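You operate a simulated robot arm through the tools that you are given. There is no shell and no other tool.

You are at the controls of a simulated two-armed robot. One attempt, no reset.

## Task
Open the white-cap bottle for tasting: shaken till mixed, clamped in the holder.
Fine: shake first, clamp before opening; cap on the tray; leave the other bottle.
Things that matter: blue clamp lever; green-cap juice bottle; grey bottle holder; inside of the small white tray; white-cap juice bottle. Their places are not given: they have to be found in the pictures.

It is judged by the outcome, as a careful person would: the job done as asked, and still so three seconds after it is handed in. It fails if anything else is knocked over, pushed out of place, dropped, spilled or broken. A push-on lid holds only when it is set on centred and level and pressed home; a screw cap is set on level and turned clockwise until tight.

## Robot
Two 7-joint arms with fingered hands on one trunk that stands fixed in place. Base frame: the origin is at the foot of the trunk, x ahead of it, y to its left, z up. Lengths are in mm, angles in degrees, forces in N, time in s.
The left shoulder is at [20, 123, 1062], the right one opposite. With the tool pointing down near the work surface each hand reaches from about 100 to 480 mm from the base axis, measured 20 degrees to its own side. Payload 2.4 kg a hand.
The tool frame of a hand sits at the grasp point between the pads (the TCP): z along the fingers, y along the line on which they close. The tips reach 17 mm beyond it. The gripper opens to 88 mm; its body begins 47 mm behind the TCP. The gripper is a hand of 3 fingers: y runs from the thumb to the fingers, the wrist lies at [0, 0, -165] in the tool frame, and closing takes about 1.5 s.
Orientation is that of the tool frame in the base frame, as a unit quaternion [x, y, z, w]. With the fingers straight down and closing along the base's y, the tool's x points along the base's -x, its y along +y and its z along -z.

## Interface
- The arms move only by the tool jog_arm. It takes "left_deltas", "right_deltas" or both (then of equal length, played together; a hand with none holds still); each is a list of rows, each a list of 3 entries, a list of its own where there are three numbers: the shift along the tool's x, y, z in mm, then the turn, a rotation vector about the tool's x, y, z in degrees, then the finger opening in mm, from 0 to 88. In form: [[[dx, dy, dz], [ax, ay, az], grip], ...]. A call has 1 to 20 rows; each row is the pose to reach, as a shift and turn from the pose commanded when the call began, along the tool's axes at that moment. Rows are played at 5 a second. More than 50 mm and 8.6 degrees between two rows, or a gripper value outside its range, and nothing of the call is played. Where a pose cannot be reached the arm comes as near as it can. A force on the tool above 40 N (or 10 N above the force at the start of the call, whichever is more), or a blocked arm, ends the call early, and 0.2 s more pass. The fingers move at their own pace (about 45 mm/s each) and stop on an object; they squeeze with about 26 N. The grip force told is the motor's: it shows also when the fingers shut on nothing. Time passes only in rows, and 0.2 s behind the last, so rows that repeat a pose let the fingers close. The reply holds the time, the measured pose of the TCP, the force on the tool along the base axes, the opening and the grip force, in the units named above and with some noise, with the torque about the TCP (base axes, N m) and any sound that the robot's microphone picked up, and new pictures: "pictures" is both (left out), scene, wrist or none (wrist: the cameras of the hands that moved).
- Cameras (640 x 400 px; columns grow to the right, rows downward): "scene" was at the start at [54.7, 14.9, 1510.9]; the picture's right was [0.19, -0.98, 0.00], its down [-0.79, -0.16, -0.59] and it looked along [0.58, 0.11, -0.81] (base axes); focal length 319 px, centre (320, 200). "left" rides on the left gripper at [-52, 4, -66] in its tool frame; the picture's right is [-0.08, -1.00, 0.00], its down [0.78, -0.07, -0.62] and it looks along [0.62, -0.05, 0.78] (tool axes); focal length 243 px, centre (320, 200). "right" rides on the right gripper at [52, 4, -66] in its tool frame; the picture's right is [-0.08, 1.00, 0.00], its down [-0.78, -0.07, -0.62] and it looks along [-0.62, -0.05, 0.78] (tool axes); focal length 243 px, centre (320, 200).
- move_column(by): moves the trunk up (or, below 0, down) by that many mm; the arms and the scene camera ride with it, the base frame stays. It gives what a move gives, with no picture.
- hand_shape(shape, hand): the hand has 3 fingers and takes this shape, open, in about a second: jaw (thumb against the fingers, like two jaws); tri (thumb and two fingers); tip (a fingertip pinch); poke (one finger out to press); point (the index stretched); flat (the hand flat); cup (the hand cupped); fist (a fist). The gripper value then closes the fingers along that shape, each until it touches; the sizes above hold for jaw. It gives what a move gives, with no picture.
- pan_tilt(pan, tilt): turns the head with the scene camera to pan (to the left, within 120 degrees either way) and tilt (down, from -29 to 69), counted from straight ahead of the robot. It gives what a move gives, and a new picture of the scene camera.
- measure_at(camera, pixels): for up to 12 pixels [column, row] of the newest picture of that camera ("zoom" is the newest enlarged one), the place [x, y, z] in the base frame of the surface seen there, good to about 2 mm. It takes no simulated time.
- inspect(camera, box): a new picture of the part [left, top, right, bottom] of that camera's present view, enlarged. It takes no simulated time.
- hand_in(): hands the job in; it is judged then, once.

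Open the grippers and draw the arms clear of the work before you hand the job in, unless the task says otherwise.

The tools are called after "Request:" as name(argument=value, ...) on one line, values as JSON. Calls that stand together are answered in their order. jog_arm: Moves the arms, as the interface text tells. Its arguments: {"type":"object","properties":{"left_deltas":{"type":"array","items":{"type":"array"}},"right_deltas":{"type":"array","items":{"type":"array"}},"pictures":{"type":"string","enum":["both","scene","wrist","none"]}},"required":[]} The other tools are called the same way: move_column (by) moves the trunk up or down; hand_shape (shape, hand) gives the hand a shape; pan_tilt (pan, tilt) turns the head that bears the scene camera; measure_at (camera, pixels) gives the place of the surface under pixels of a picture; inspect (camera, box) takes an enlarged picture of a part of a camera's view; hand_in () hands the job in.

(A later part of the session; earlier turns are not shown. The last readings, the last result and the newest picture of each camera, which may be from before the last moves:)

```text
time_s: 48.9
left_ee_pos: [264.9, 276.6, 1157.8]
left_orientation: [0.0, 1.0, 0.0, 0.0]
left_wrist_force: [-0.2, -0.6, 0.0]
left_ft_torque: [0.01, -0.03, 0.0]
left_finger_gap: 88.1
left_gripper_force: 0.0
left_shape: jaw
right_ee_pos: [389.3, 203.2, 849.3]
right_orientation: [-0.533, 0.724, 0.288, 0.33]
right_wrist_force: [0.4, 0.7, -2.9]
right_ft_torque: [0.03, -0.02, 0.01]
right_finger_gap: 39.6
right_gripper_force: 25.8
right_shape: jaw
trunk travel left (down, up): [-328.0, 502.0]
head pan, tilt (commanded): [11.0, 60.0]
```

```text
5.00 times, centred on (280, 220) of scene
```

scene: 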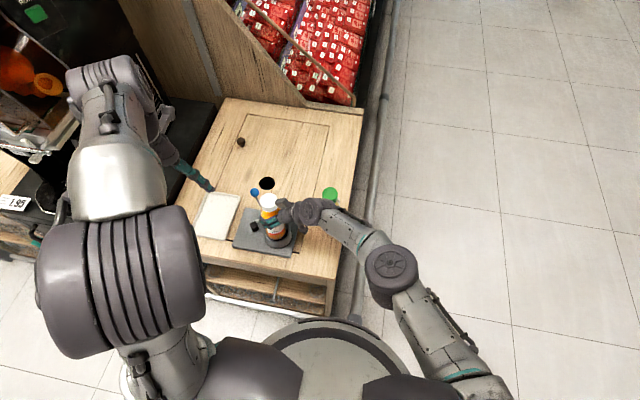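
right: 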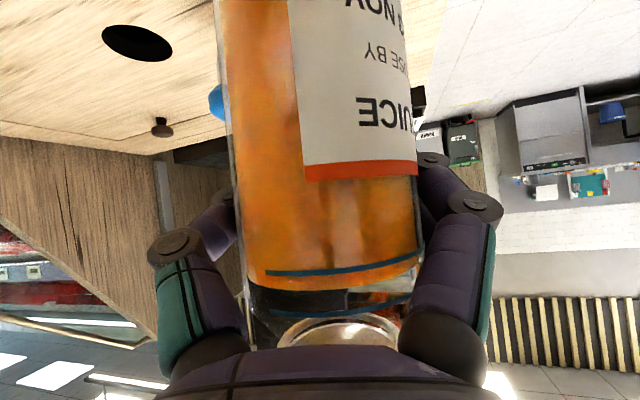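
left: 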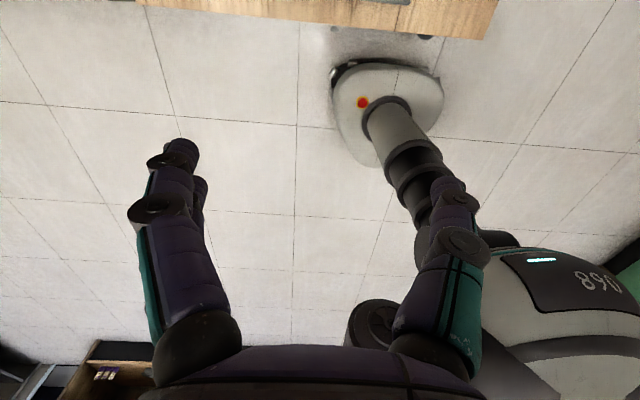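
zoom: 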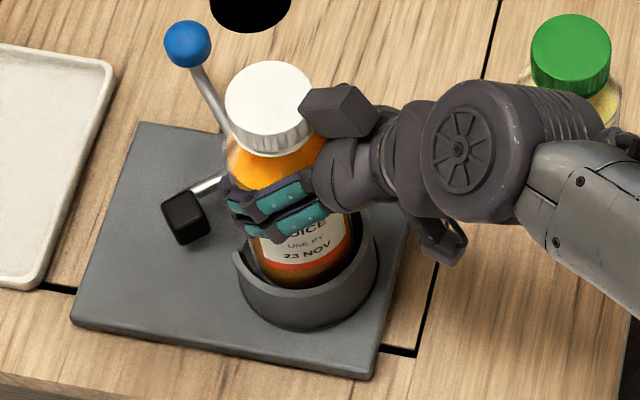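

The bottle is inside the cup with no side force. I'll lower the trunk 20 mm more.

Request:
move_column(by=-20)

Request:
inspect(camera="scene", box=[240, 180, 320, 260])

```text
time_s: 49.5
left_ee_pos: [264.8, 275.2, 1136.8]
left_orientation: [0.0, 1.0, 0.0, 0.0]
left_wrist_force: [-0.7, 0.3, 0.5]
left_ft_torque: [0.01, -0.01, 0.01]
left_finger_gap: 88.0
left_gripper_force: 0.0
left_shape: jaw
right_ee_pos: [388.4, 202.6, 831.3]
right_orientation: [-0.534, 0.723, 0.289, 0.329]
right_wrist_force: [0.4, 0.8, -3.3]
right_ft_torque: [0.04, -0.03, -0.01]
right_finger_gap: 39.7
right_gripper_force: 25.6
right_shape: jaw
trunk travel left (down, up): [-308.0, 522.0]
head pan, tilt (commanded): [11.0, 60.0]
```

```text
5.00 times, centred on (280, 220) of scene
```

zoom: 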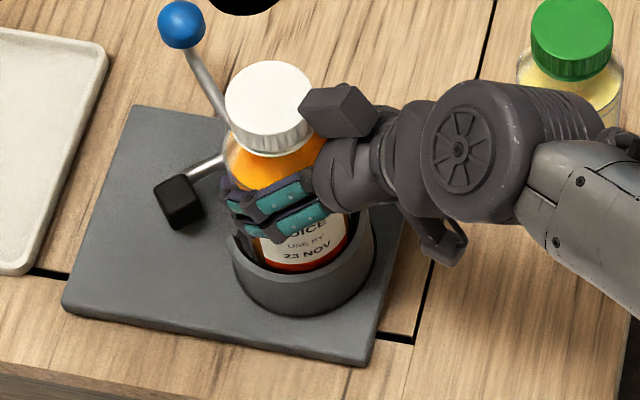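

Still only the bottle's weight on the wrist. Lowering a further 6 mm to near the floor of the cup.

Request:
move_column(by=-6)

```text
time_s: 50.1
left_ee_pos: [266.3, 276.2, 1130.7]
left_orientation: [0.0, 1.0, 0.001, 0.001]
left_wrist_force: [0.9, -0.3, -1.3]
left_ft_torque: [0.03, 0.02, 0.01]
left_finger_gap: 87.9
left_gripper_force: 0.0
left_shape: jaw
right_ee_pos: [388.1, 202.8, 824.6]
right_orientation: [-0.533, 0.724, 0.288, 0.33]
right_wrist_force: [-0.8, 0.2, -0.3]
right_ft_torque: [0.02, -0.02, 0.01]
right_finger_gap: 39.9
right_gripper_force: 26.3
right_shape: jaw
trunk travel left (down, up): [-302.0, 528.0]
head pan, tilt (commanded): [11.0, 60.0]
```

The weight has transferred to the cup (wrist force about 0). Before letting go I'll look closely at the juice for any remaining layering.

Request:
inspect(camera="right", box=[200, 0, 440, 330])

Request:
inspect(camera="scene", box=[255, 180, 305, 240])

```text
1.21 times, centred on (320, 165) of right
```

zoom: 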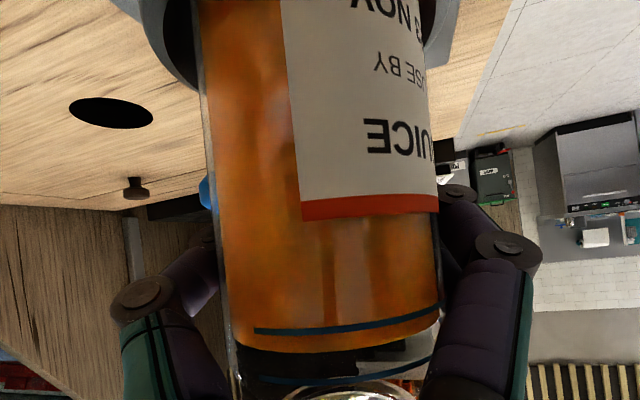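

```text
6.67 times, centred on (280, 210) of scene
```

zoom: 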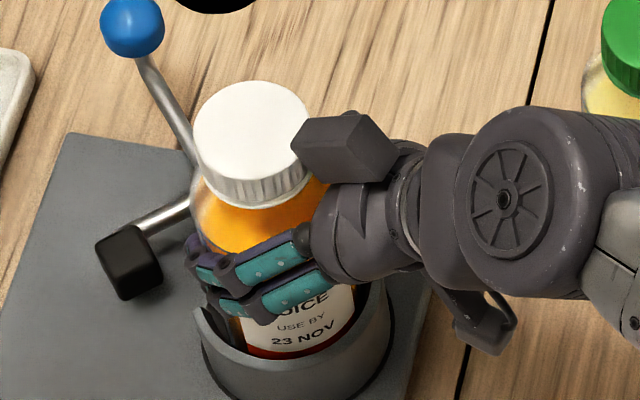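

The juice looks uniform now, with no layers. I'll open the hand gradually to release the bottle in the cup.

Request:
jog_arm(right_deltas=[[[0, 0, 0], [0, 0, 0], 45], [[0, 0, 0], [0, 0, 0], 52], [[0, 0, 0], [0, 0, 0], 60], [[0, 0, 0], [0, 0, 0], 70], [[0, 0, 0], [0, 0, 0], 80], [[0, 0, 0], [0, 0, 0], 88], [[0, 0, 0], [0, 0, 0], 88], [[0, 0, 0], [0, 0, 0], 88]], pictures="both")

Request:
inspect(camera="scene", box=[255, 170, 325, 240])

```text
time_s: 51.9
left_ee_pos: [265.0, 275.6, 1131.4]
left_orientation: [0.0, 1.0, 0.0, -0.001]
left_wrist_force: [0.2, -1.3, 0.8]
left_ft_torque: [0.01, 0.01, 0.03]
left_finger_gap: 87.8
left_gripper_force: 0.0
left_shape: jaw
right_ee_pos: [388.0, 201.9, 824.8]
right_orientation: [-0.534, 0.724, 0.288, 0.33]
right_wrist_force: [-0.8, -0.1, 0.1]
right_ft_torque: [-0.02, 0.03, -0.03]
right_finger_gap: 88.0
right_gripper_force: 0.0
right_shape: jaw
trunk travel left (down, up): [-302.0, 528.0]
head pan, tilt (commanded): [11.0, 60.0]
```

scene: 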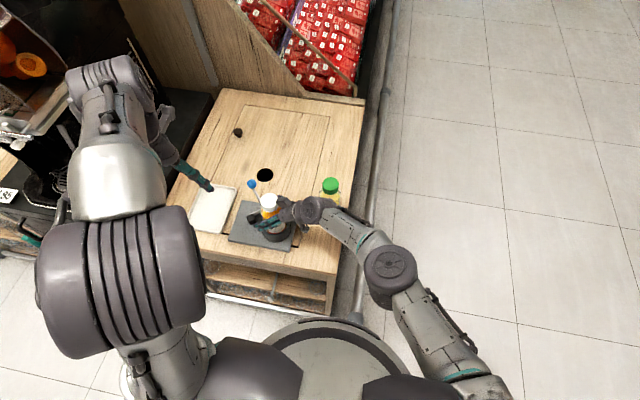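
right: 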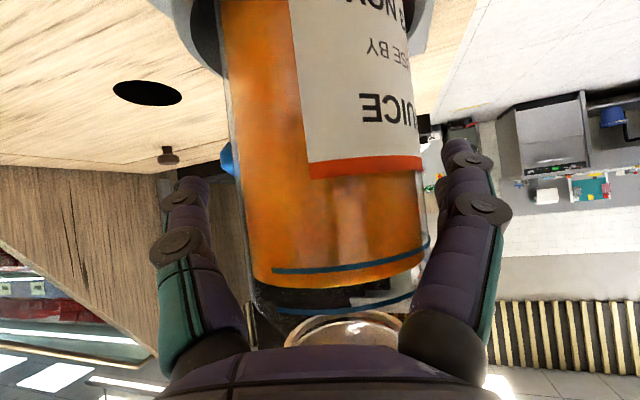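

```text
5.71 times, centred on (290, 205) of scene
```

zoom: 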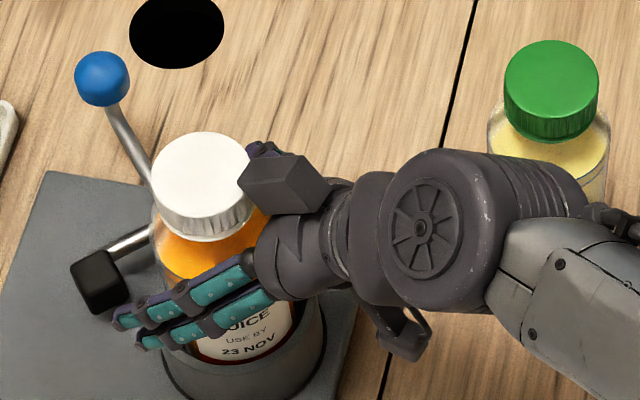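

The bottle stands on its own in the cup with the hand open around it. I'll withdraw the right hand straight back along its axis, up and to the right.

Request:
jog_arm(right_deltas=[[[0, 0, -12], [0, 0, 0], 88], [[0, 0, -25], [0, 0, 0], 88], [[0, 0, -45], [0, 0, 0], 88], [[0, 0, -70], [0, 0, 0], 88], [[0, 0, -95], [0, 0, 0], 88], [[0, 0, -120], [0, 0, 0], 88], [[0, 0, -120], [0, 0, 0], 88]], pictures="both")

Request:
inspect(camera="scene", box=[225, 160, 345, 260])

```text
time_s: 53.5
left_ee_pos: [264.1, 276.5, 1130.8]
left_orientation: [0.0, 1.0, 0.001, 0.0]
left_wrist_force: [0.5, 0.1, 0.2]
left_ft_torque: [0.04, -0.02, -0.01]
left_finger_gap: 88.0
left_gripper_force: 0.1
left_shape: jaw
right_ee_pos: [369.8, 109.7, 898.2]
right_orientation: [-0.534, 0.724, 0.287, 0.33]
right_wrist_force: [-0.4, 0.1, 0.8]
right_ft_torque: [0.01, -0.04, -0.02]
right_finger_gap: 87.7
right_gripper_force: 0.1
right_shape: jaw
trunk travel left (down, up): [-302.0, 528.0]
head pan, tilt (commanded): [11.0, 60.0]
```

scene: 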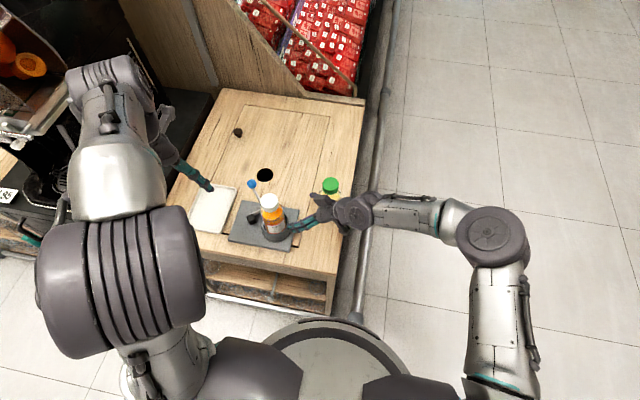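
right: 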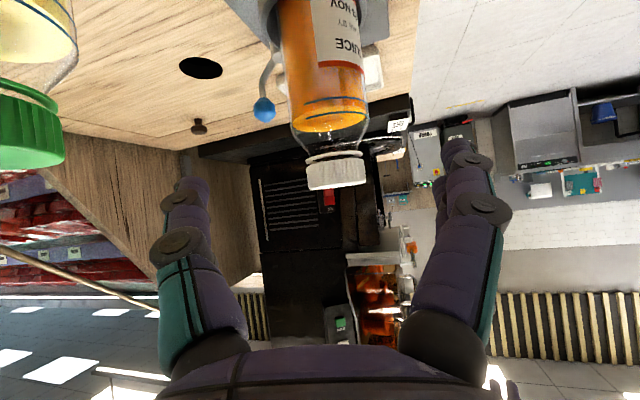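

```text
4.00 times, centred on (285, 210) of scene
```

zoom: 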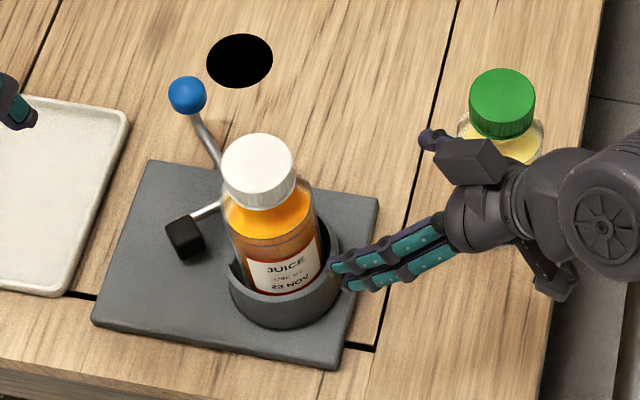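

The bottle stands well in the cup and the juice is evenly orange in the wrist view. I'll withdraw the right hand further back and up, clear of the green-cap bottle and the left hand's work area.

Request:
jog_arm(right_deltas=[[[0, 0, -30], [0, 0, 0], 88], [[0, 0, -60], [0, 0, 0], 88], [[0, 0, -90], [0, 0, 0], 88], [[0, 0, -120], [0, 0, 0], 88], [[0, 0, -150], [0, 0, 0], 88], [[0, 0, -150], [0, 0, 0], 88]], pictures="scene")

Request:
inspect(camera="scene", box=[225, 160, 325, 260])

```text
time_s: 54.9
left_ee_pos: [265.6, 276.5, 1130.6]
left_orientation: [0.0, 1.0, 0.0, 0.0]
left_wrist_force: [-0.5, -0.2, -0.6]
left_ft_torque: [0.02, 0.01, -0.02]
left_finger_gap: 87.6
left_gripper_force: 0.1
left_shape: jaw
right_ee_pos: [343.7, -4.3, 989.4]
right_orientation: [-0.534, 0.723, 0.288, 0.33]
right_wrist_force: [0.5, 0.0, 0.2]
right_ft_torque: [-0.01, -0.02, -0.02]
right_finger_gap: 87.9
right_gripper_force: 0.2
right_shape: jaw
trunk travel left (down, up): [-302.0, 528.0]
head pan, tilt (commanded): [11.0, 60.0]
```

scene: 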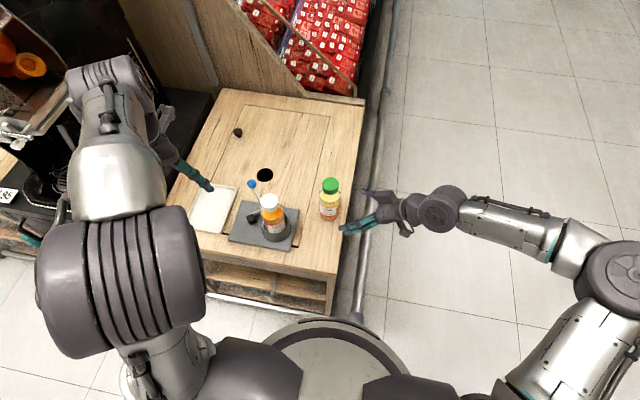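

```text
4.00 times, centred on (275, 210) of scene
```

zoom: 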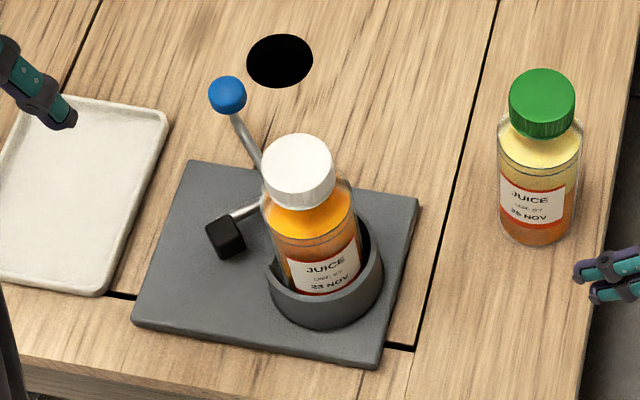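

The bottle is seated in the cup, and the lever is still open with its knob at about (481,288,796). I'll bring the left hand forward, tilting it 40° outward, to a point above and behind the knob.

Request:
jog_arm(left_deltas=[[[-14, 1.5, 25], [0, -5, 0], 88], [[-28, 3, 50], [0, -10, 0], 88], [[-43, 4.5, 75], [0, -15, 0], 88], [[-57, 6, 100], [0, -20, 0], 80], [[-71, 7.5, 125], [0, -25, 0], 70], [[-85, 9, 150], [0, -30, 0], 60], [[-100, 10.5, 175], [0, -35, 0], 60], [[-114, 12, 200], [0, -40, 0], 60], [[-114, 12, 200], [0, -40, 0], 60]], pictures="both")

```text
time_s: 56.9
left_ee_pos: [378.7, 287.2, 930.4]
left_orientation: [-0.001, 0.94, 0.0, 0.342]
left_wrist_force: [-0.5, -0.6, -2.0]
left_ft_torque: [-0.01, 0.01, 0.0]
left_finger_gap: 60.2
left_gripper_force: 0.1
left_shape: jaw
right_ee_pos: [344.1, -2.9, 988.8]
right_orientation: [-0.533, 0.724, 0.288, 0.33]
right_wrist_force: [0.0, -0.2, -0.4]
right_ft_torque: [0.06, 0.02, 0.02]
right_finger_gap: 87.7
right_gripper_force: 0.1
right_shape: jaw
trunk travel left (down, up): [-302.0, 528.0]
head pan, tilt (commanded): [11.0, 60.0]
```

scene: 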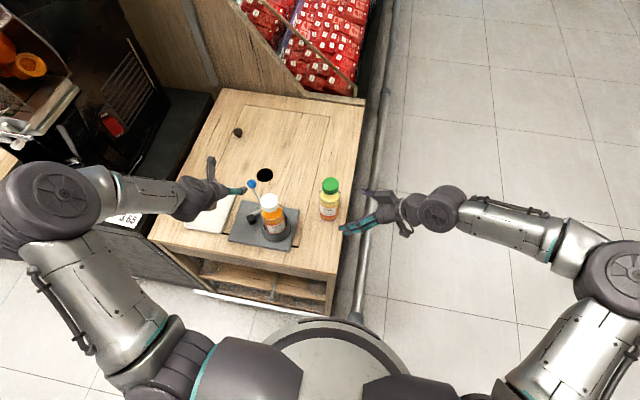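
left: 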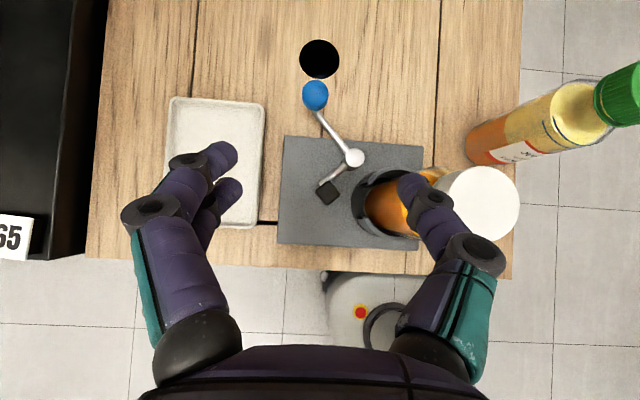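

The left wrist view shows the knob at (315,95) and the lever clearly. I'll measure knob, rod, pivot, pad and cap from here.

Request:
measure_at(camera="left", pixels=[[315, 92], [304, 95], [326, 95], [315, 83], [315, 107], [354, 158], [336, 134], [327, 192], [482, 203], [450, 205], [515, 205], [337, 180]])

Request:
inspect(camera="left", box=[260, 50, 540, 260])

```text
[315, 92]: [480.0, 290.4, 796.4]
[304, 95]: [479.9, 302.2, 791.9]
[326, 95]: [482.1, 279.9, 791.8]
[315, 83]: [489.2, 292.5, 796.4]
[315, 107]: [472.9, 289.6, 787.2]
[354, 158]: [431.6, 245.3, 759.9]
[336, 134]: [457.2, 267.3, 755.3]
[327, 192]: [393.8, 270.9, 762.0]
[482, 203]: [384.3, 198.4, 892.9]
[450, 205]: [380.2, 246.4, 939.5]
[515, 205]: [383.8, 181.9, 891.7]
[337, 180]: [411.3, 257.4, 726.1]
```

```text
1.90 times, centred on (400, 155) of left
```

zoom: 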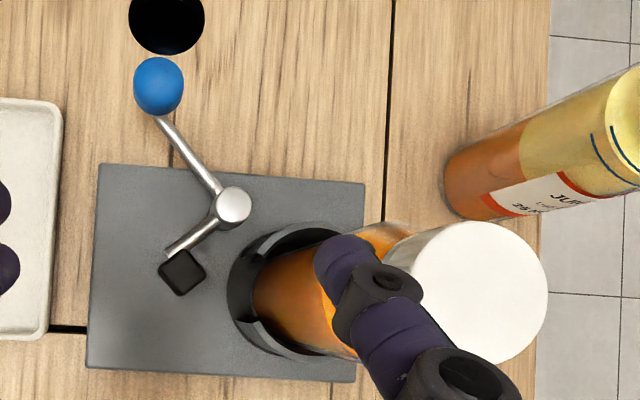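

The knob centre is about (482,290.5,787) with radius 12. I'll move the left hand along its approach line to about 65 mm short of it, fingers open 60 mm.

Request:
jog_arm(left_deltas=[[[3.4, 0.8, 27], [0, 0, 0], 60], [[6.8, 1.6, 53], [0, 0, 0], 60], [[10.1, 2.5, 80], [0, 0, 0], 60], [[13.5, 3.3, 106], [0, 0, 0], 60], [[13.5, 3.3, 106], [0, 0, 0], 60]], pictures="both")

Request:
measure_at(camera="left", pixels=[[320, 200]])

```text
time_s: 58.1
left_ee_pos: [437.2, 290.7, 842.7]
left_orientation: [0.0, 0.939, 0.0, 0.343]
left_wrist_force: [-1.0, 0.2, -0.2]
left_ft_torque: [0.02, -0.02, -0.01]
left_finger_gap: 60.4
left_gripper_force: 0.0
left_shape: jaw
right_ee_pos: [344.4, -3.0, 988.8]
right_orientation: [-0.534, 0.723, 0.288, 0.33]
right_wrist_force: [-0.3, -0.9, 0.6]
right_ft_torque: [-0.02, 0.03, -0.01]
right_finger_gap: 87.8
right_gripper_force: 0.1
right_shape: jaw
trunk travel left (down, up): [-302.0, 528.0]
head pan, tilt (commanded): [11.0, 60.0]
```

scene: 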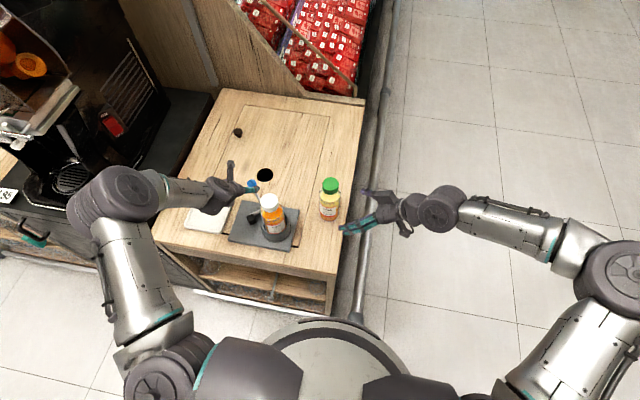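
left: 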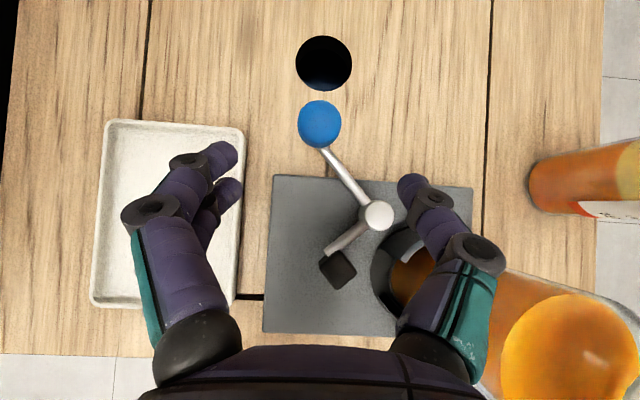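

```text
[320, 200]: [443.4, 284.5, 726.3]
```

Good alignment: the knob at (320,125) lies centred between the fingers. I'll advance 73 mm along the tool so the knob is between the pads.

Request:
jog_arm(left_deltas=[[[0.3, 0, 18], [0, 0, 0], 60], [[0.6, 0, 36], [0, 0, 0], 60], [[1, 0, 55], [0, 0, 0], 60], [[1.3, 0, 73], [0, 0, 0], 60], [[1.3, 0, 73], [0, 0, 0], 60]], pictures="both")

Request:
inspect(camera="scene", box=[190, 140, 310, 250])

```text
time_s: 59.3
left_ee_pos: [482.2, 291.3, 782.8]
left_orientation: [0.001, 0.94, 0.0, 0.342]
left_wrist_force: [-0.5, -0.8, -0.2]
left_ft_torque: [0.04, -0.01, 0.02]
left_finger_gap: 60.3
left_gripper_force: 0.0
left_shape: jaw
right_ee_pos: [343.2, -3.4, 989.6]
right_orientation: [-0.534, 0.724, 0.288, 0.33]
right_wrist_force: [0.1, -0.9, 0.1]
right_ft_torque: [-0.02, 0.01, 0.04]
right_finger_gap: 87.9
right_gripper_force: 0.0
right_shape: jaw
trunk travel left (down, up): [-302.0, 528.0]
head pan, tilt (commanded): [11.0, 60.0]
```

scene: 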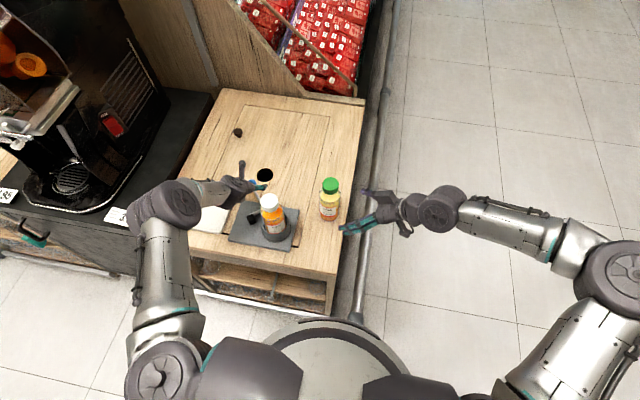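
left: 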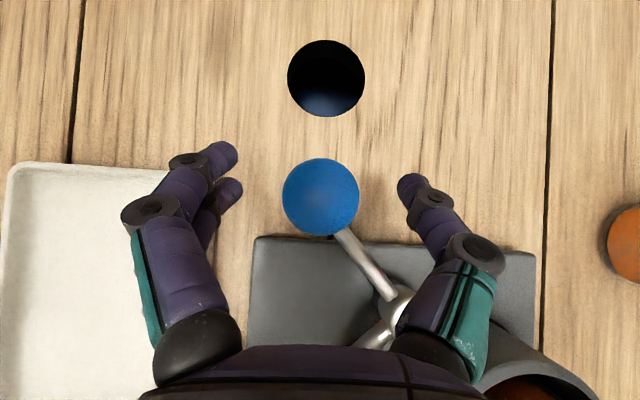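

```text
3.64 times, centred on (250, 195) of scene
```

zoom: 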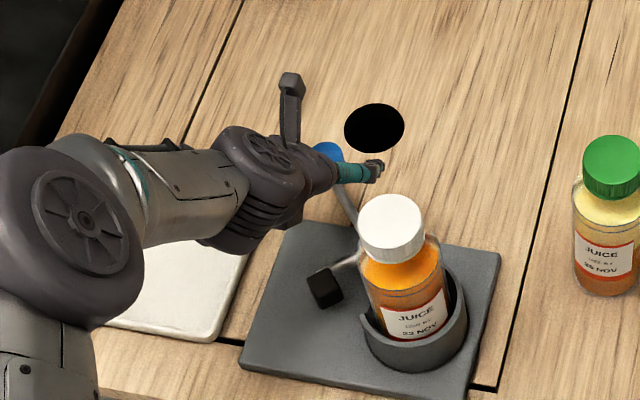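

The knob sits centred between thumb and fingers at (320,195). I'll close on it.

Request:
jog_arm(left_deltas=[[[0, 0, 0], [0, 0, 0], 45], [[0, 0, 0], [0, 0, 0], 30], [[0, 0, 0], [0, 0, 0], 15], [[0, 0, 0], [0, 0, 0], 10], [[0, 0, 0], [0, 0, 0], 10], [[0, 0, 0], [0, 0, 0], 10]], pictures="wrist")

```text
time_s: 60.7
left_ee_pos: [484.0, 290.5, 782.7]
left_orientation: [0.0, 0.94, 0.001, 0.341]
left_wrist_force: [5.5, 0.0, -8.0]
left_ft_torque: [0.15, 0.0, 0.05]
left_finger_gap: 7.5
left_gripper_force: 26.0
left_shape: jaw
right_ee_pos: [344.9, -3.4, 988.2]
right_orientation: [-0.533, 0.724, 0.288, 0.33]
right_wrist_force: [-0.7, 0.5, -0.1]
right_ft_torque: [-0.01, 0.01, -0.03]
right_finger_gap: 87.9
right_gripper_force: 0.0
right_shape: jaw
trunk travel left (down, up): [-302.0, 528.0]
head pan, tilt (commanded): [11.0, 60.0]
```

left: 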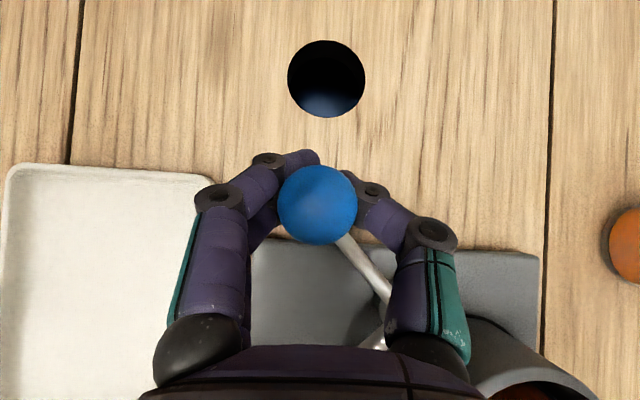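

The fingers wrap around the knob. I'll draw it along its arc counter-clockwise (toward me and left), yawing the hand a little with it: first half of the swing.

Request:
jog_arm(left_deltas=[[[3.8, 5, -3.2], [-1.9, 0, -2.3], 10], [[8, 9.4, -6.7], [-3.9, 0, -4.6], 10], [[12.5, 13.2, -10.5], [-5.8, 0, -6.9], 10], [[17.2, 16.4, -14.5], [-7.7, 0, -9.2], 10], [[17.2, 16.4, -14.5], [-7.7, 0, -9.2], 10]], pictures="both")

Request:
inspect(camera="scene", box=[200, 150, 310, 260])

```text
time_s: 61.9
left_ee_pos: [462.1, 310.0, 783.5]
left_orientation: [-0.098, 0.935, 0.036, 0.339]
left_wrist_force: [7.5, 6.8, -7.0]
left_ft_torque: [0.24, 0.0, -0.02]
left_finger_gap: 5.5
left_gripper_force: 26.3
left_shape: jaw
right_ee_pos: [346.1, -3.9, 988.0]
right_orientation: [-0.533, 0.724, 0.288, 0.329]
right_wrist_force: [0.3, 0.1, -0.4]
right_ft_torque: [0.0, 0.04, 0.0]
right_finger_gap: 88.1
right_gripper_force: 0.1
right_shape: jaw
trunk travel left (down, up): [-302.0, 528.0]
head pan, tilt (commanded): [11.0, 60.0]
```

scene: 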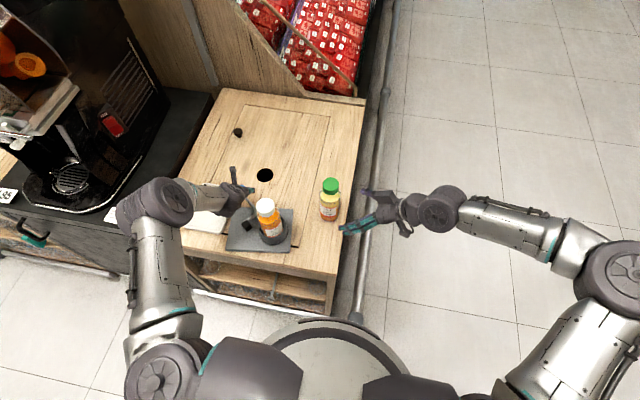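
left: 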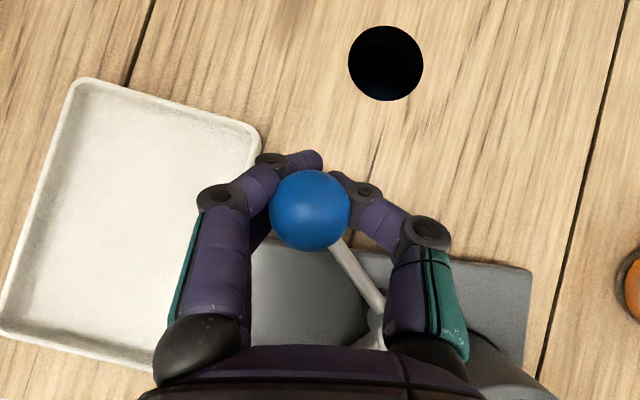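

```text
3.64 times, centred on (255, 205) of scene
```

zoom: 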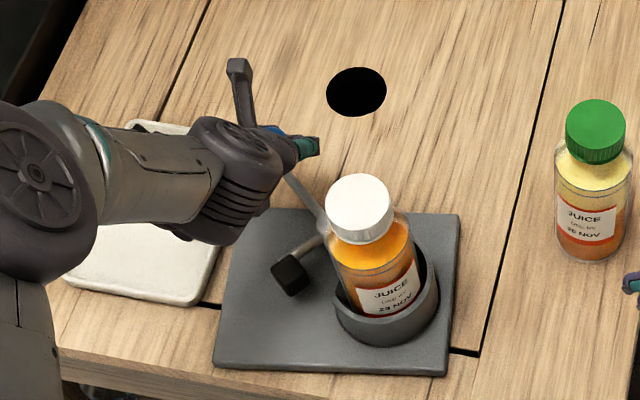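

The plate corners look shifted: the holder seems to have turned with the lever instead of the lever turning on its post. I'll stop and measure the plate corners and lever parts to be sure.

Request:
measure_at(camera="zoom", pixels=[[268, 215], [457, 218], [444, 370], [220, 360], [294, 272], [360, 205], [380, 330], [425, 290], [345, 310], [440, 300]])

Request:
measure_at(camera="left", pixels=[[310, 210], [360, 280], [525, 270], [250, 330], [520, 350]])

```text
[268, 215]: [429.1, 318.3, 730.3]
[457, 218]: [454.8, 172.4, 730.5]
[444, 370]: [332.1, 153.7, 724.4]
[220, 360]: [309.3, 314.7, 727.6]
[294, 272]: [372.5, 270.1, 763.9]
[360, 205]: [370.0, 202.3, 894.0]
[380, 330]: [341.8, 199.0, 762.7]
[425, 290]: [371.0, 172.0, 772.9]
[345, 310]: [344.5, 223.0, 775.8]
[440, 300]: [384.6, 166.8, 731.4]
```

```text
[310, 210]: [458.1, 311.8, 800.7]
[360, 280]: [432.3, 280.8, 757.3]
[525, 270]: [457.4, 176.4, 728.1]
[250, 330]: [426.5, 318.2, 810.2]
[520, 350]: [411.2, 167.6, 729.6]
```

The plate has turned about 9° counter-clockwise with the lever unmoved on its post: the holder isn't fixed to the table, so it must be braced. I'll first reverse the same stroke to turn the holder back to its place.

Request:
jog_arm(left_deltas=[[[-3.6, -5.2, 3], [1.9, 0, 2.3], 10], [[-7.2, -10.4, 6], [3.9, 0, 4.6], 10], [[-10.7, -15.5, 8.9], [5.8, 0, 6.9], 10], [[-14.3, -20.7, 11.9], [7.7, 0, 9.2], 10], [[-14.3, -20.7, 11.9], [7.7, 0, 9.2], 10]], pictures="both")

Request:
inspect(camera="scene", box=[200, 150, 310, 260])

```text
time_s: 63.1
left_ee_pos: [484.1, 291.5, 783.1]
left_orientation: [0.002, 0.94, -0.001, 0.34]
left_wrist_force: [-4.1, -2.7, -12.5]
left_ft_torque: [-0.04, -0.05, 0.04]
left_finger_gap: 2.5
left_gripper_force: 25.7
left_shape: jaw
right_ee_pos: [344.2, -4.6, 987.7]
right_orientation: [-0.534, 0.723, 0.289, 0.329]
right_wrist_force: [-0.3, 0.1, -0.2]
right_ft_torque: [0.03, 0.0, -0.02]
right_finger_gap: 87.9
right_gripper_force: 0.0
right_shape: jaw
trunk travel left (down, up): [-302.0, 528.0]
head pan, tilt (commanded): [11.0, 60.0]
```

scene: 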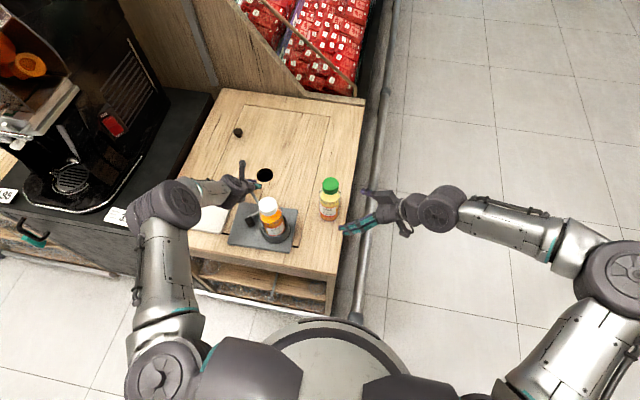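
left: 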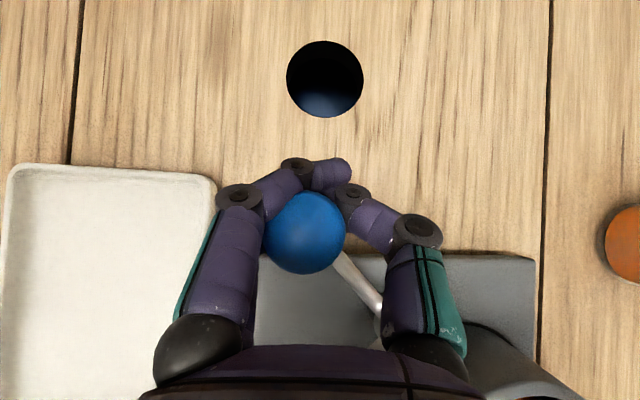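

```text
3.64 times, centred on (255, 205) of scene
```

zoom: 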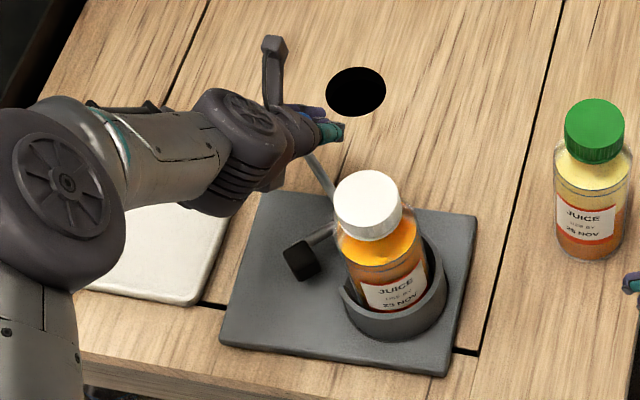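

The plate looks nearly back. I'll measure its corners, the pad and the knob again.

Request:
measure_at(camera="zoom", pixels=[[474, 220], [443, 372], [225, 338], [265, 195], [300, 255], [367, 203], [410, 325], [435, 275]])

Request:
measure_at(camera="left", pixels=[[305, 230], [530, 262], [272, 260], [375, 305]])

```text
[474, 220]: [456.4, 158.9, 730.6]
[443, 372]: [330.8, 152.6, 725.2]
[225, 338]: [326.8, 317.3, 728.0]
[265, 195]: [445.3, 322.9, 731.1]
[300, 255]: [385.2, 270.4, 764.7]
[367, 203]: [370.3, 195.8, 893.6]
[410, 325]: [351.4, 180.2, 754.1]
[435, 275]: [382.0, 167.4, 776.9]
```

```text
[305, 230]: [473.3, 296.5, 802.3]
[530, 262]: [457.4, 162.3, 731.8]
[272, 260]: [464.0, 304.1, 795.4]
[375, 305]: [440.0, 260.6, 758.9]
```

The holder is back to within about 4° and 5 mm. To learn if the lever moves more easily when turned slowly, I'll draw the knob just 10 mm along its arc over 4 seconds and then compare plate and lever.

Request:
jog_arm(left_deltas=[[[0.3, 0.35, -0.2], [0, 0, 0], 10], [[0.5, 0.7, -0.45], [0, 0, 0], 10], [[0.8, 1.05, -0.7], [0, 0, 0], 10], [[1.1, 1.4, -0.9], [0, 0, 0], 10], [[1.35, 1.75, -1.1], [0, 0, 0], 10], [[1.6, 2.1, -1.35], [0, 0, 0], 10], [[1.9, 2.45, -1.6], [0, 0, 0], 10], [[2.2, 2.8, -1.8], [0, 0, 0], 10], [[2.4, 3.15, -2], [0, 0, 0], 10], [[2.7, 3.5, -2.25], [0, 0, 0], 10], [[3, 3.85, -2.5], [0, 0, 0], 10], [[3.2, 4.2, -2.7], [0, 0, 0], 10], [[3.5, 4.55, -2.9], [0, 0, 0], 10], [[3.8, 4.9, -3.15], [0, 0, 0], 10], [[4.05, 5.25, -3.4], [0, 0, 0], 10], [[4.3, 5.6, -3.6], [0, 0, 0], 10], [[4.6, 5.95, -3.8], [0, 0, 0], 10], [[4.9, 6.3, -4.05], [0, 0, 0], 10], [[5.1, 6.65, -4.3], [0, 0, 0], 10], [[5.4, 7, -4.5], [0, 0, 0], 10]], pictures="both")

Request:
inspect(camera="scene", box=[200, 150, 310, 260])

Request:
measure_at(camera="left", pixels=[[305, 230], [530, 262], [272, 260], [375, 305]])

```text
time_s: 67.3
left_ee_pos: [475.3, 298.0, 783.9]
left_orientation: [0.001, 0.94, -0.001, 0.341]
left_wrist_force: [4.0, 2.2, -9.7]
left_ft_torque: [-0.04, -0.06, -0.07]
left_finger_gap: 1.5
left_gripper_force: 26.1
left_shape: jaw
right_ee_pos: [345.3, -3.5, 987.4]
right_orientation: [-0.534, 0.724, 0.288, 0.328]
right_wrist_force: [0.7, 0.4, 0.6]
right_ft_torque: [-0.02, 0.0, 0.02]
right_finger_gap: 88.2
right_gripper_force: 0.0
right_shape: jaw
trunk travel left (down, up): [-302.0, 528.0]
head pan, tilt (commanded): [11.0, 60.0]
```

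scene: 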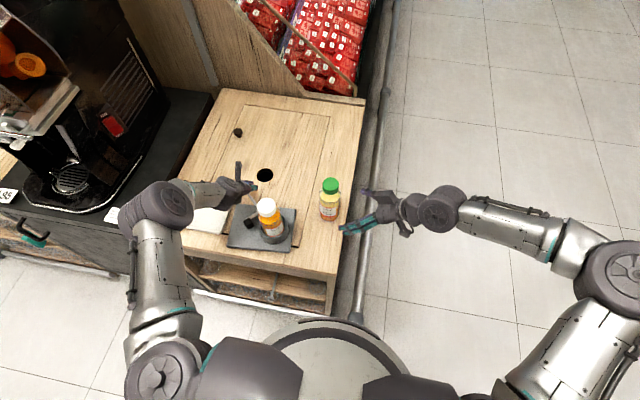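
left: 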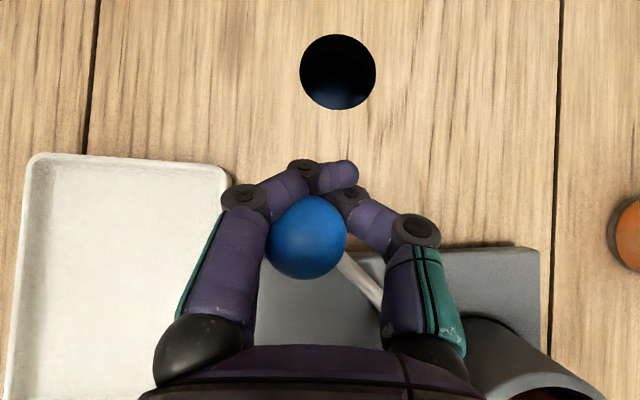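

```text
3.64 times, centred on (255, 205) of scene
```

zoom: 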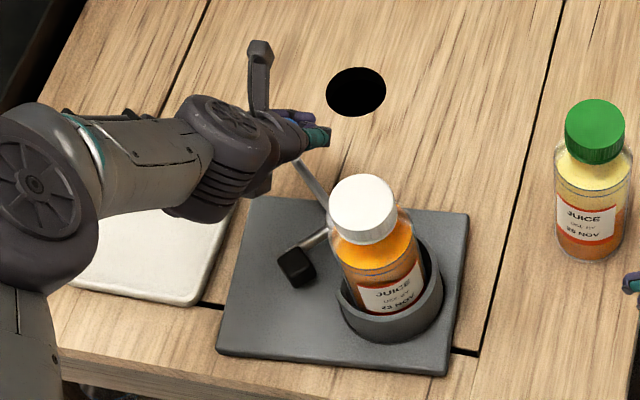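

```text
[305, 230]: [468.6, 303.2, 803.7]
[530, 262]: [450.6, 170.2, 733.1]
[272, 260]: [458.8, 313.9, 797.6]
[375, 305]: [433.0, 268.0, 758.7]
```

Even slowly the plate follows (only 4–5 N), so the lever needs the holder braced by the other hand. I'll first push the knob back to its original spot to restore the plate, easing off the upward pull.

Request:
jog_arm(left_deltas=[[[-2.2, -3.2, 3.2], [0, 0, 0], 10], [[-4.5, -6.5, 6.4], [0, 0, 0], 10], [[-6.7, -9.8, 9.5], [0, 0, 0], 10], [[-8.9, -13, 12.7], [0, 0, 0], 10], [[-8.9, -13, 12.7], [0, 0, 0], 10]], pictures="both")

Request:
inspect(camera="scene", box=[200, 150, 310, 260])

Request:
measure_at(camera="zoom", pixels=[[474, 220], [443, 372], [225, 338], [265, 195], [300, 255], [367, 203], [410, 325], [435, 275]])

```text
time_s: 68.5
left_ee_pos: [490.3, 286.2, 779.5]
left_orientation: [0.001, 0.94, 0.0, 0.341]
left_wrist_force: [1.3, 4.0, -9.3]
left_ft_torque: [-0.12, -0.03, -0.12]
left_finger_gap: 1.8
left_gripper_force: 26.4
left_shape: jaw
right_ee_pos: [344.7, -2.7, 988.6]
right_orientation: [-0.535, 0.723, 0.289, 0.328]
right_wrist_force: [0.1, 0.4, 0.1]
right_ft_torque: [-0.01, -0.03, 0.03]
right_finger_gap: 88.0
right_gripper_force: 0.0
right_shape: jaw
trunk travel left (down, up): [-302.0, 528.0]
head pan, tilt (commanded): [11.0, 60.0]
```

scene: 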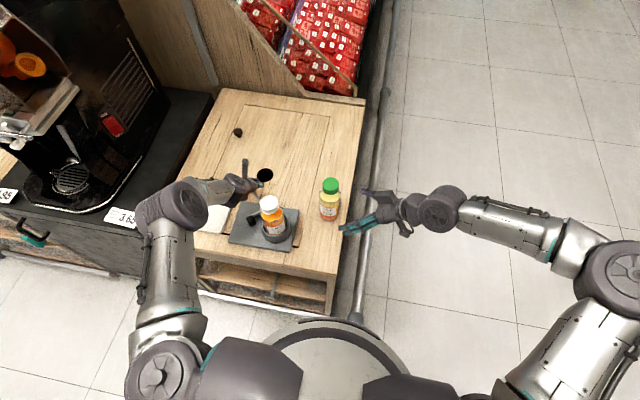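
left: 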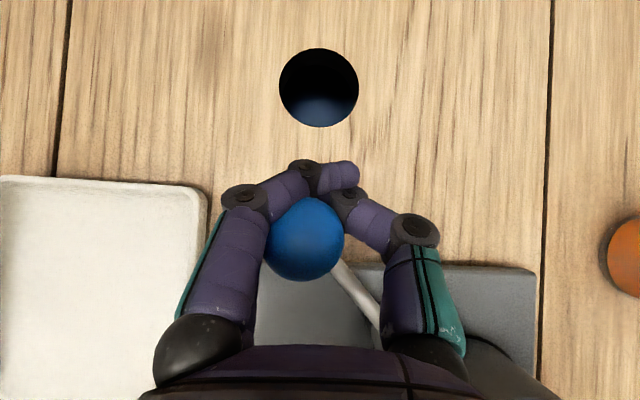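

```text
3.64 times, centred on (255, 205) of scene
```

zoom: 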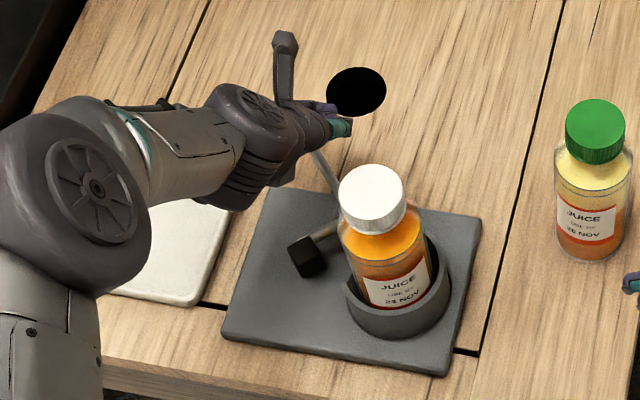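

```text
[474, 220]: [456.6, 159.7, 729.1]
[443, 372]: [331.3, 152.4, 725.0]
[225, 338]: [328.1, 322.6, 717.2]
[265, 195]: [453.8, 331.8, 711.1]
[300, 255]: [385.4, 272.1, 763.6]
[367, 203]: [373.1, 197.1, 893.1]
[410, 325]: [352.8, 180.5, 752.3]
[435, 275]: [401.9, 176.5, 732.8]
```

The plate looks almost square to its original place. I'll measure the visible corners once more.

Request:
measure_at(camera="zoom", pixels=[[478, 222], [445, 372], [226, 334], [272, 193], [308, 250], [310, 262], [372, 198], [445, 300]])

```text
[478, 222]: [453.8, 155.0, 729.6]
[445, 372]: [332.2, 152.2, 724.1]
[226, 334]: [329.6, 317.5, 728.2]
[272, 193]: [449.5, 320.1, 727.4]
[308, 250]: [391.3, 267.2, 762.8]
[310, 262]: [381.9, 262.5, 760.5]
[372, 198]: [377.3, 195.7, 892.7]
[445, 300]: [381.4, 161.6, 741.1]
```

The plate is back within about 2° and 4 mm. I'll release the knob and back the left hand off; next plan is to push the black pad toward the bottle while the right hand braces the cup from the opposite side.

Request:
jog_arm(left_deltas=[[[0, 0, 0], [0, 0, 0], 30], [[0, 0, 0], [0, 0, 0], 50], [[0, 0, 0], [0, 0, 0], 64], [[0, 0, 0], [0, 0, 0], 64], [[0, 0, -15], [0, 0, 0], 64], [[0, 0, -40], [0, 0, 0], 64], [[0, 0, -70], [0, 0, 0], 64], [[0, 0, -100], [0, 0, 0], 64], [[0, 0, -100], [0, 0, 0], 64]], pictures="both")

Request:
inspect(camera="scene", box=[210, 160, 310, 260])

```text
time_s: 70.5
left_ee_pos: [424.9, 286.6, 857.0]
left_orientation: [0.0, 0.94, 0.0, 0.342]
left_wrist_force: [0.2, 0.0, -0.3]
left_ft_torque: [-0.02, -0.03, 0.01]
left_finger_gap: 63.7
left_gripper_force: 0.1
left_shape: jaw
right_ee_pos: [343.5, -4.3, 988.1]
right_orientation: [-0.534, 0.723, 0.289, 0.33]
right_wrist_force: [0.1, 0.5, -0.1]
right_ft_torque: [0.01, -0.02, 0.02]
right_finger_gap: 87.7
right_gripper_force: 0.1
right_shape: jaw
trunk travel left (down, up): [-302.0, 528.0]
head pan, tilt (commanded): [11.0, 60.0]
```

scene: 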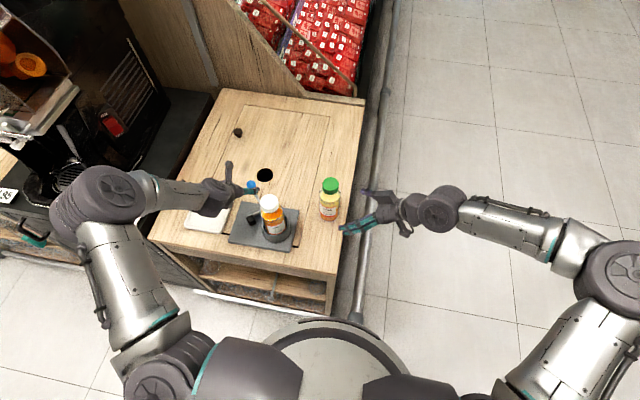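
left: 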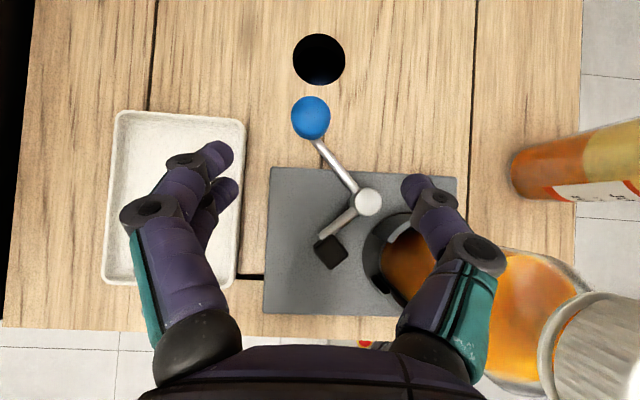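

```text
4.00 times, centred on (260, 210) of scene
```

zoom: 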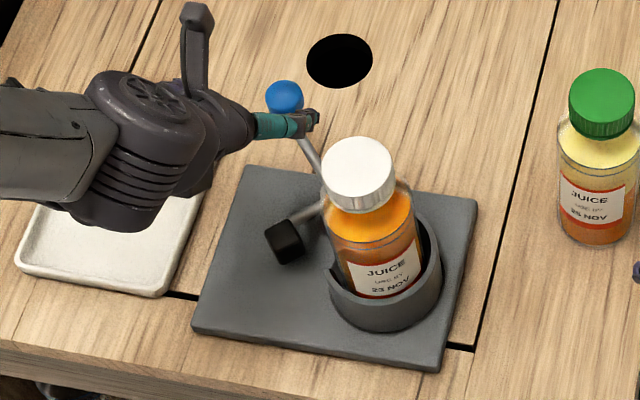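

The holder is in place again and the lever unchanged. I'll measure post, pad, knob, cup rim and plate corners from the left wrist view for the next plan.

Request:
measure_at(camera="left", pixels=[[368, 200], [330, 250], [310, 112], [271, 170], [456, 180], [265, 310], [345, 230], [372, 240], [385, 220], [368, 262], [395, 300], [321, 245]])

Request:
measure_at(camera="zoom", pixels=[[358, 165], [318, 170], [396, 172], [360, 290], [400, 285], [285, 228], [300, 255], [275, 240], [475, 200], [437, 368], [195, 328], [245, 170]])

```text
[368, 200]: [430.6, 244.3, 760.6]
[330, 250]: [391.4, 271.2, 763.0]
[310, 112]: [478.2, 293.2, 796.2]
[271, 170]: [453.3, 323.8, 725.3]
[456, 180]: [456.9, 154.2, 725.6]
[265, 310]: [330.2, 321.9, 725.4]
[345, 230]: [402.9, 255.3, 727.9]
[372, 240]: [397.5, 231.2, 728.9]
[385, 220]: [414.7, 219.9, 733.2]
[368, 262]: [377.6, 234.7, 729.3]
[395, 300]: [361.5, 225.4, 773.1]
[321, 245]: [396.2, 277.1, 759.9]
```

```text
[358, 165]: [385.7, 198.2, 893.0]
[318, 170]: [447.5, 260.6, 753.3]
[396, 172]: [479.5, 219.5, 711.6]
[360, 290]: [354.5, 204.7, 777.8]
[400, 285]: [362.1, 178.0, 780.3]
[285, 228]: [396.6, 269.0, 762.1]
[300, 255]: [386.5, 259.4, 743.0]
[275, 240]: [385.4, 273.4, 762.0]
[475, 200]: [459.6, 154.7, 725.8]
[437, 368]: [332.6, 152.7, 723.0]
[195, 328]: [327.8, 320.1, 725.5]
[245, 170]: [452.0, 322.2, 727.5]
```

The holder measures restored (post (431,244), pad (391,271), cup centre about (385.5,198)). I'll lift the left hand clear, steepen it to about 68° down and close its fingers, to the left of the pad.

Request:
jog_arm(left_deltas=[[[-2, 5, -25], [0, 3.6, 0], 64], [[-4, 15, -45], [0, 7.2, 0], 40], [[-6, 27, -65], [0, 10.8, 0], 20], [[-7.5, 38, -78], [0, 14.4, 0], 0], [[-8.6, 48, -88], [0, 18, 0], 0], [[-8.6, 48, -88], [0, 18, 0], 0], [[-8.6, 48, -88], [0, 18, 0], 0]], pictures="wrist")

Request:
move_column(by=-60)

```text
time_s: 72.1
left_ee_pos: [376.6, 334.2, 929.3]
left_orientation: [0.0, 0.982, 0.001, 0.19]
left_wrist_force: [-0.1, 0.2, 0.4]
left_ft_torque: [0.01, 0.01, 0.0]
left_finger_gap: 0.0
left_gripper_force: 26.1
left_shape: jaw
right_ee_pos: [343.9, -3.8, 987.4]
right_orientation: [-0.534, 0.723, 0.288, 0.329]
right_wrist_force: [1.6, 0.2, -0.4]
right_ft_torque: [0.02, -0.01, 0.0]
right_finger_gap: 88.3
right_gripper_force: 0.0
right_shape: jaw
trunk travel left (down, up): [-302.0, 528.0]
head pan, tilt (commanded): [11.0, 60.0]
```

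left: 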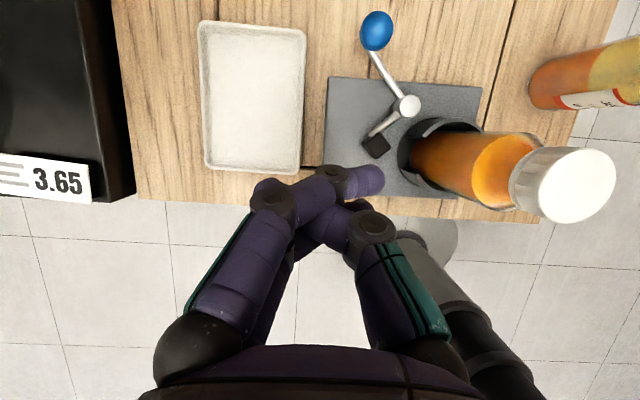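

```text
time_s: 73.1
left_ee_pos: [375.3, 333.6, 869.5]
left_orientation: [0.0, 0.982, 0.0, 0.191]
left_wrist_force: [-0.1, 0.0, 0.7]
left_ft_torque: [0.01, 0.01, 0.02]
left_finger_gap: 0.1
left_gripper_force: 25.7
left_shape: jaw
right_ee_pos: [343.0, -4.2, 929.1]
right_orientation: [-0.534, 0.723, 0.288, 0.33]
right_wrist_force: [-0.2, -0.7, 0.5]
right_ft_torque: [0.01, -0.02, -0.03]
right_finger_gap: 88.0
right_gripper_force: 0.1
right_shape: jaw
trunk travel left (down, up): [-242.0, 588.0]
head pan, tilt (commanded): [11.0, 60.0]
```

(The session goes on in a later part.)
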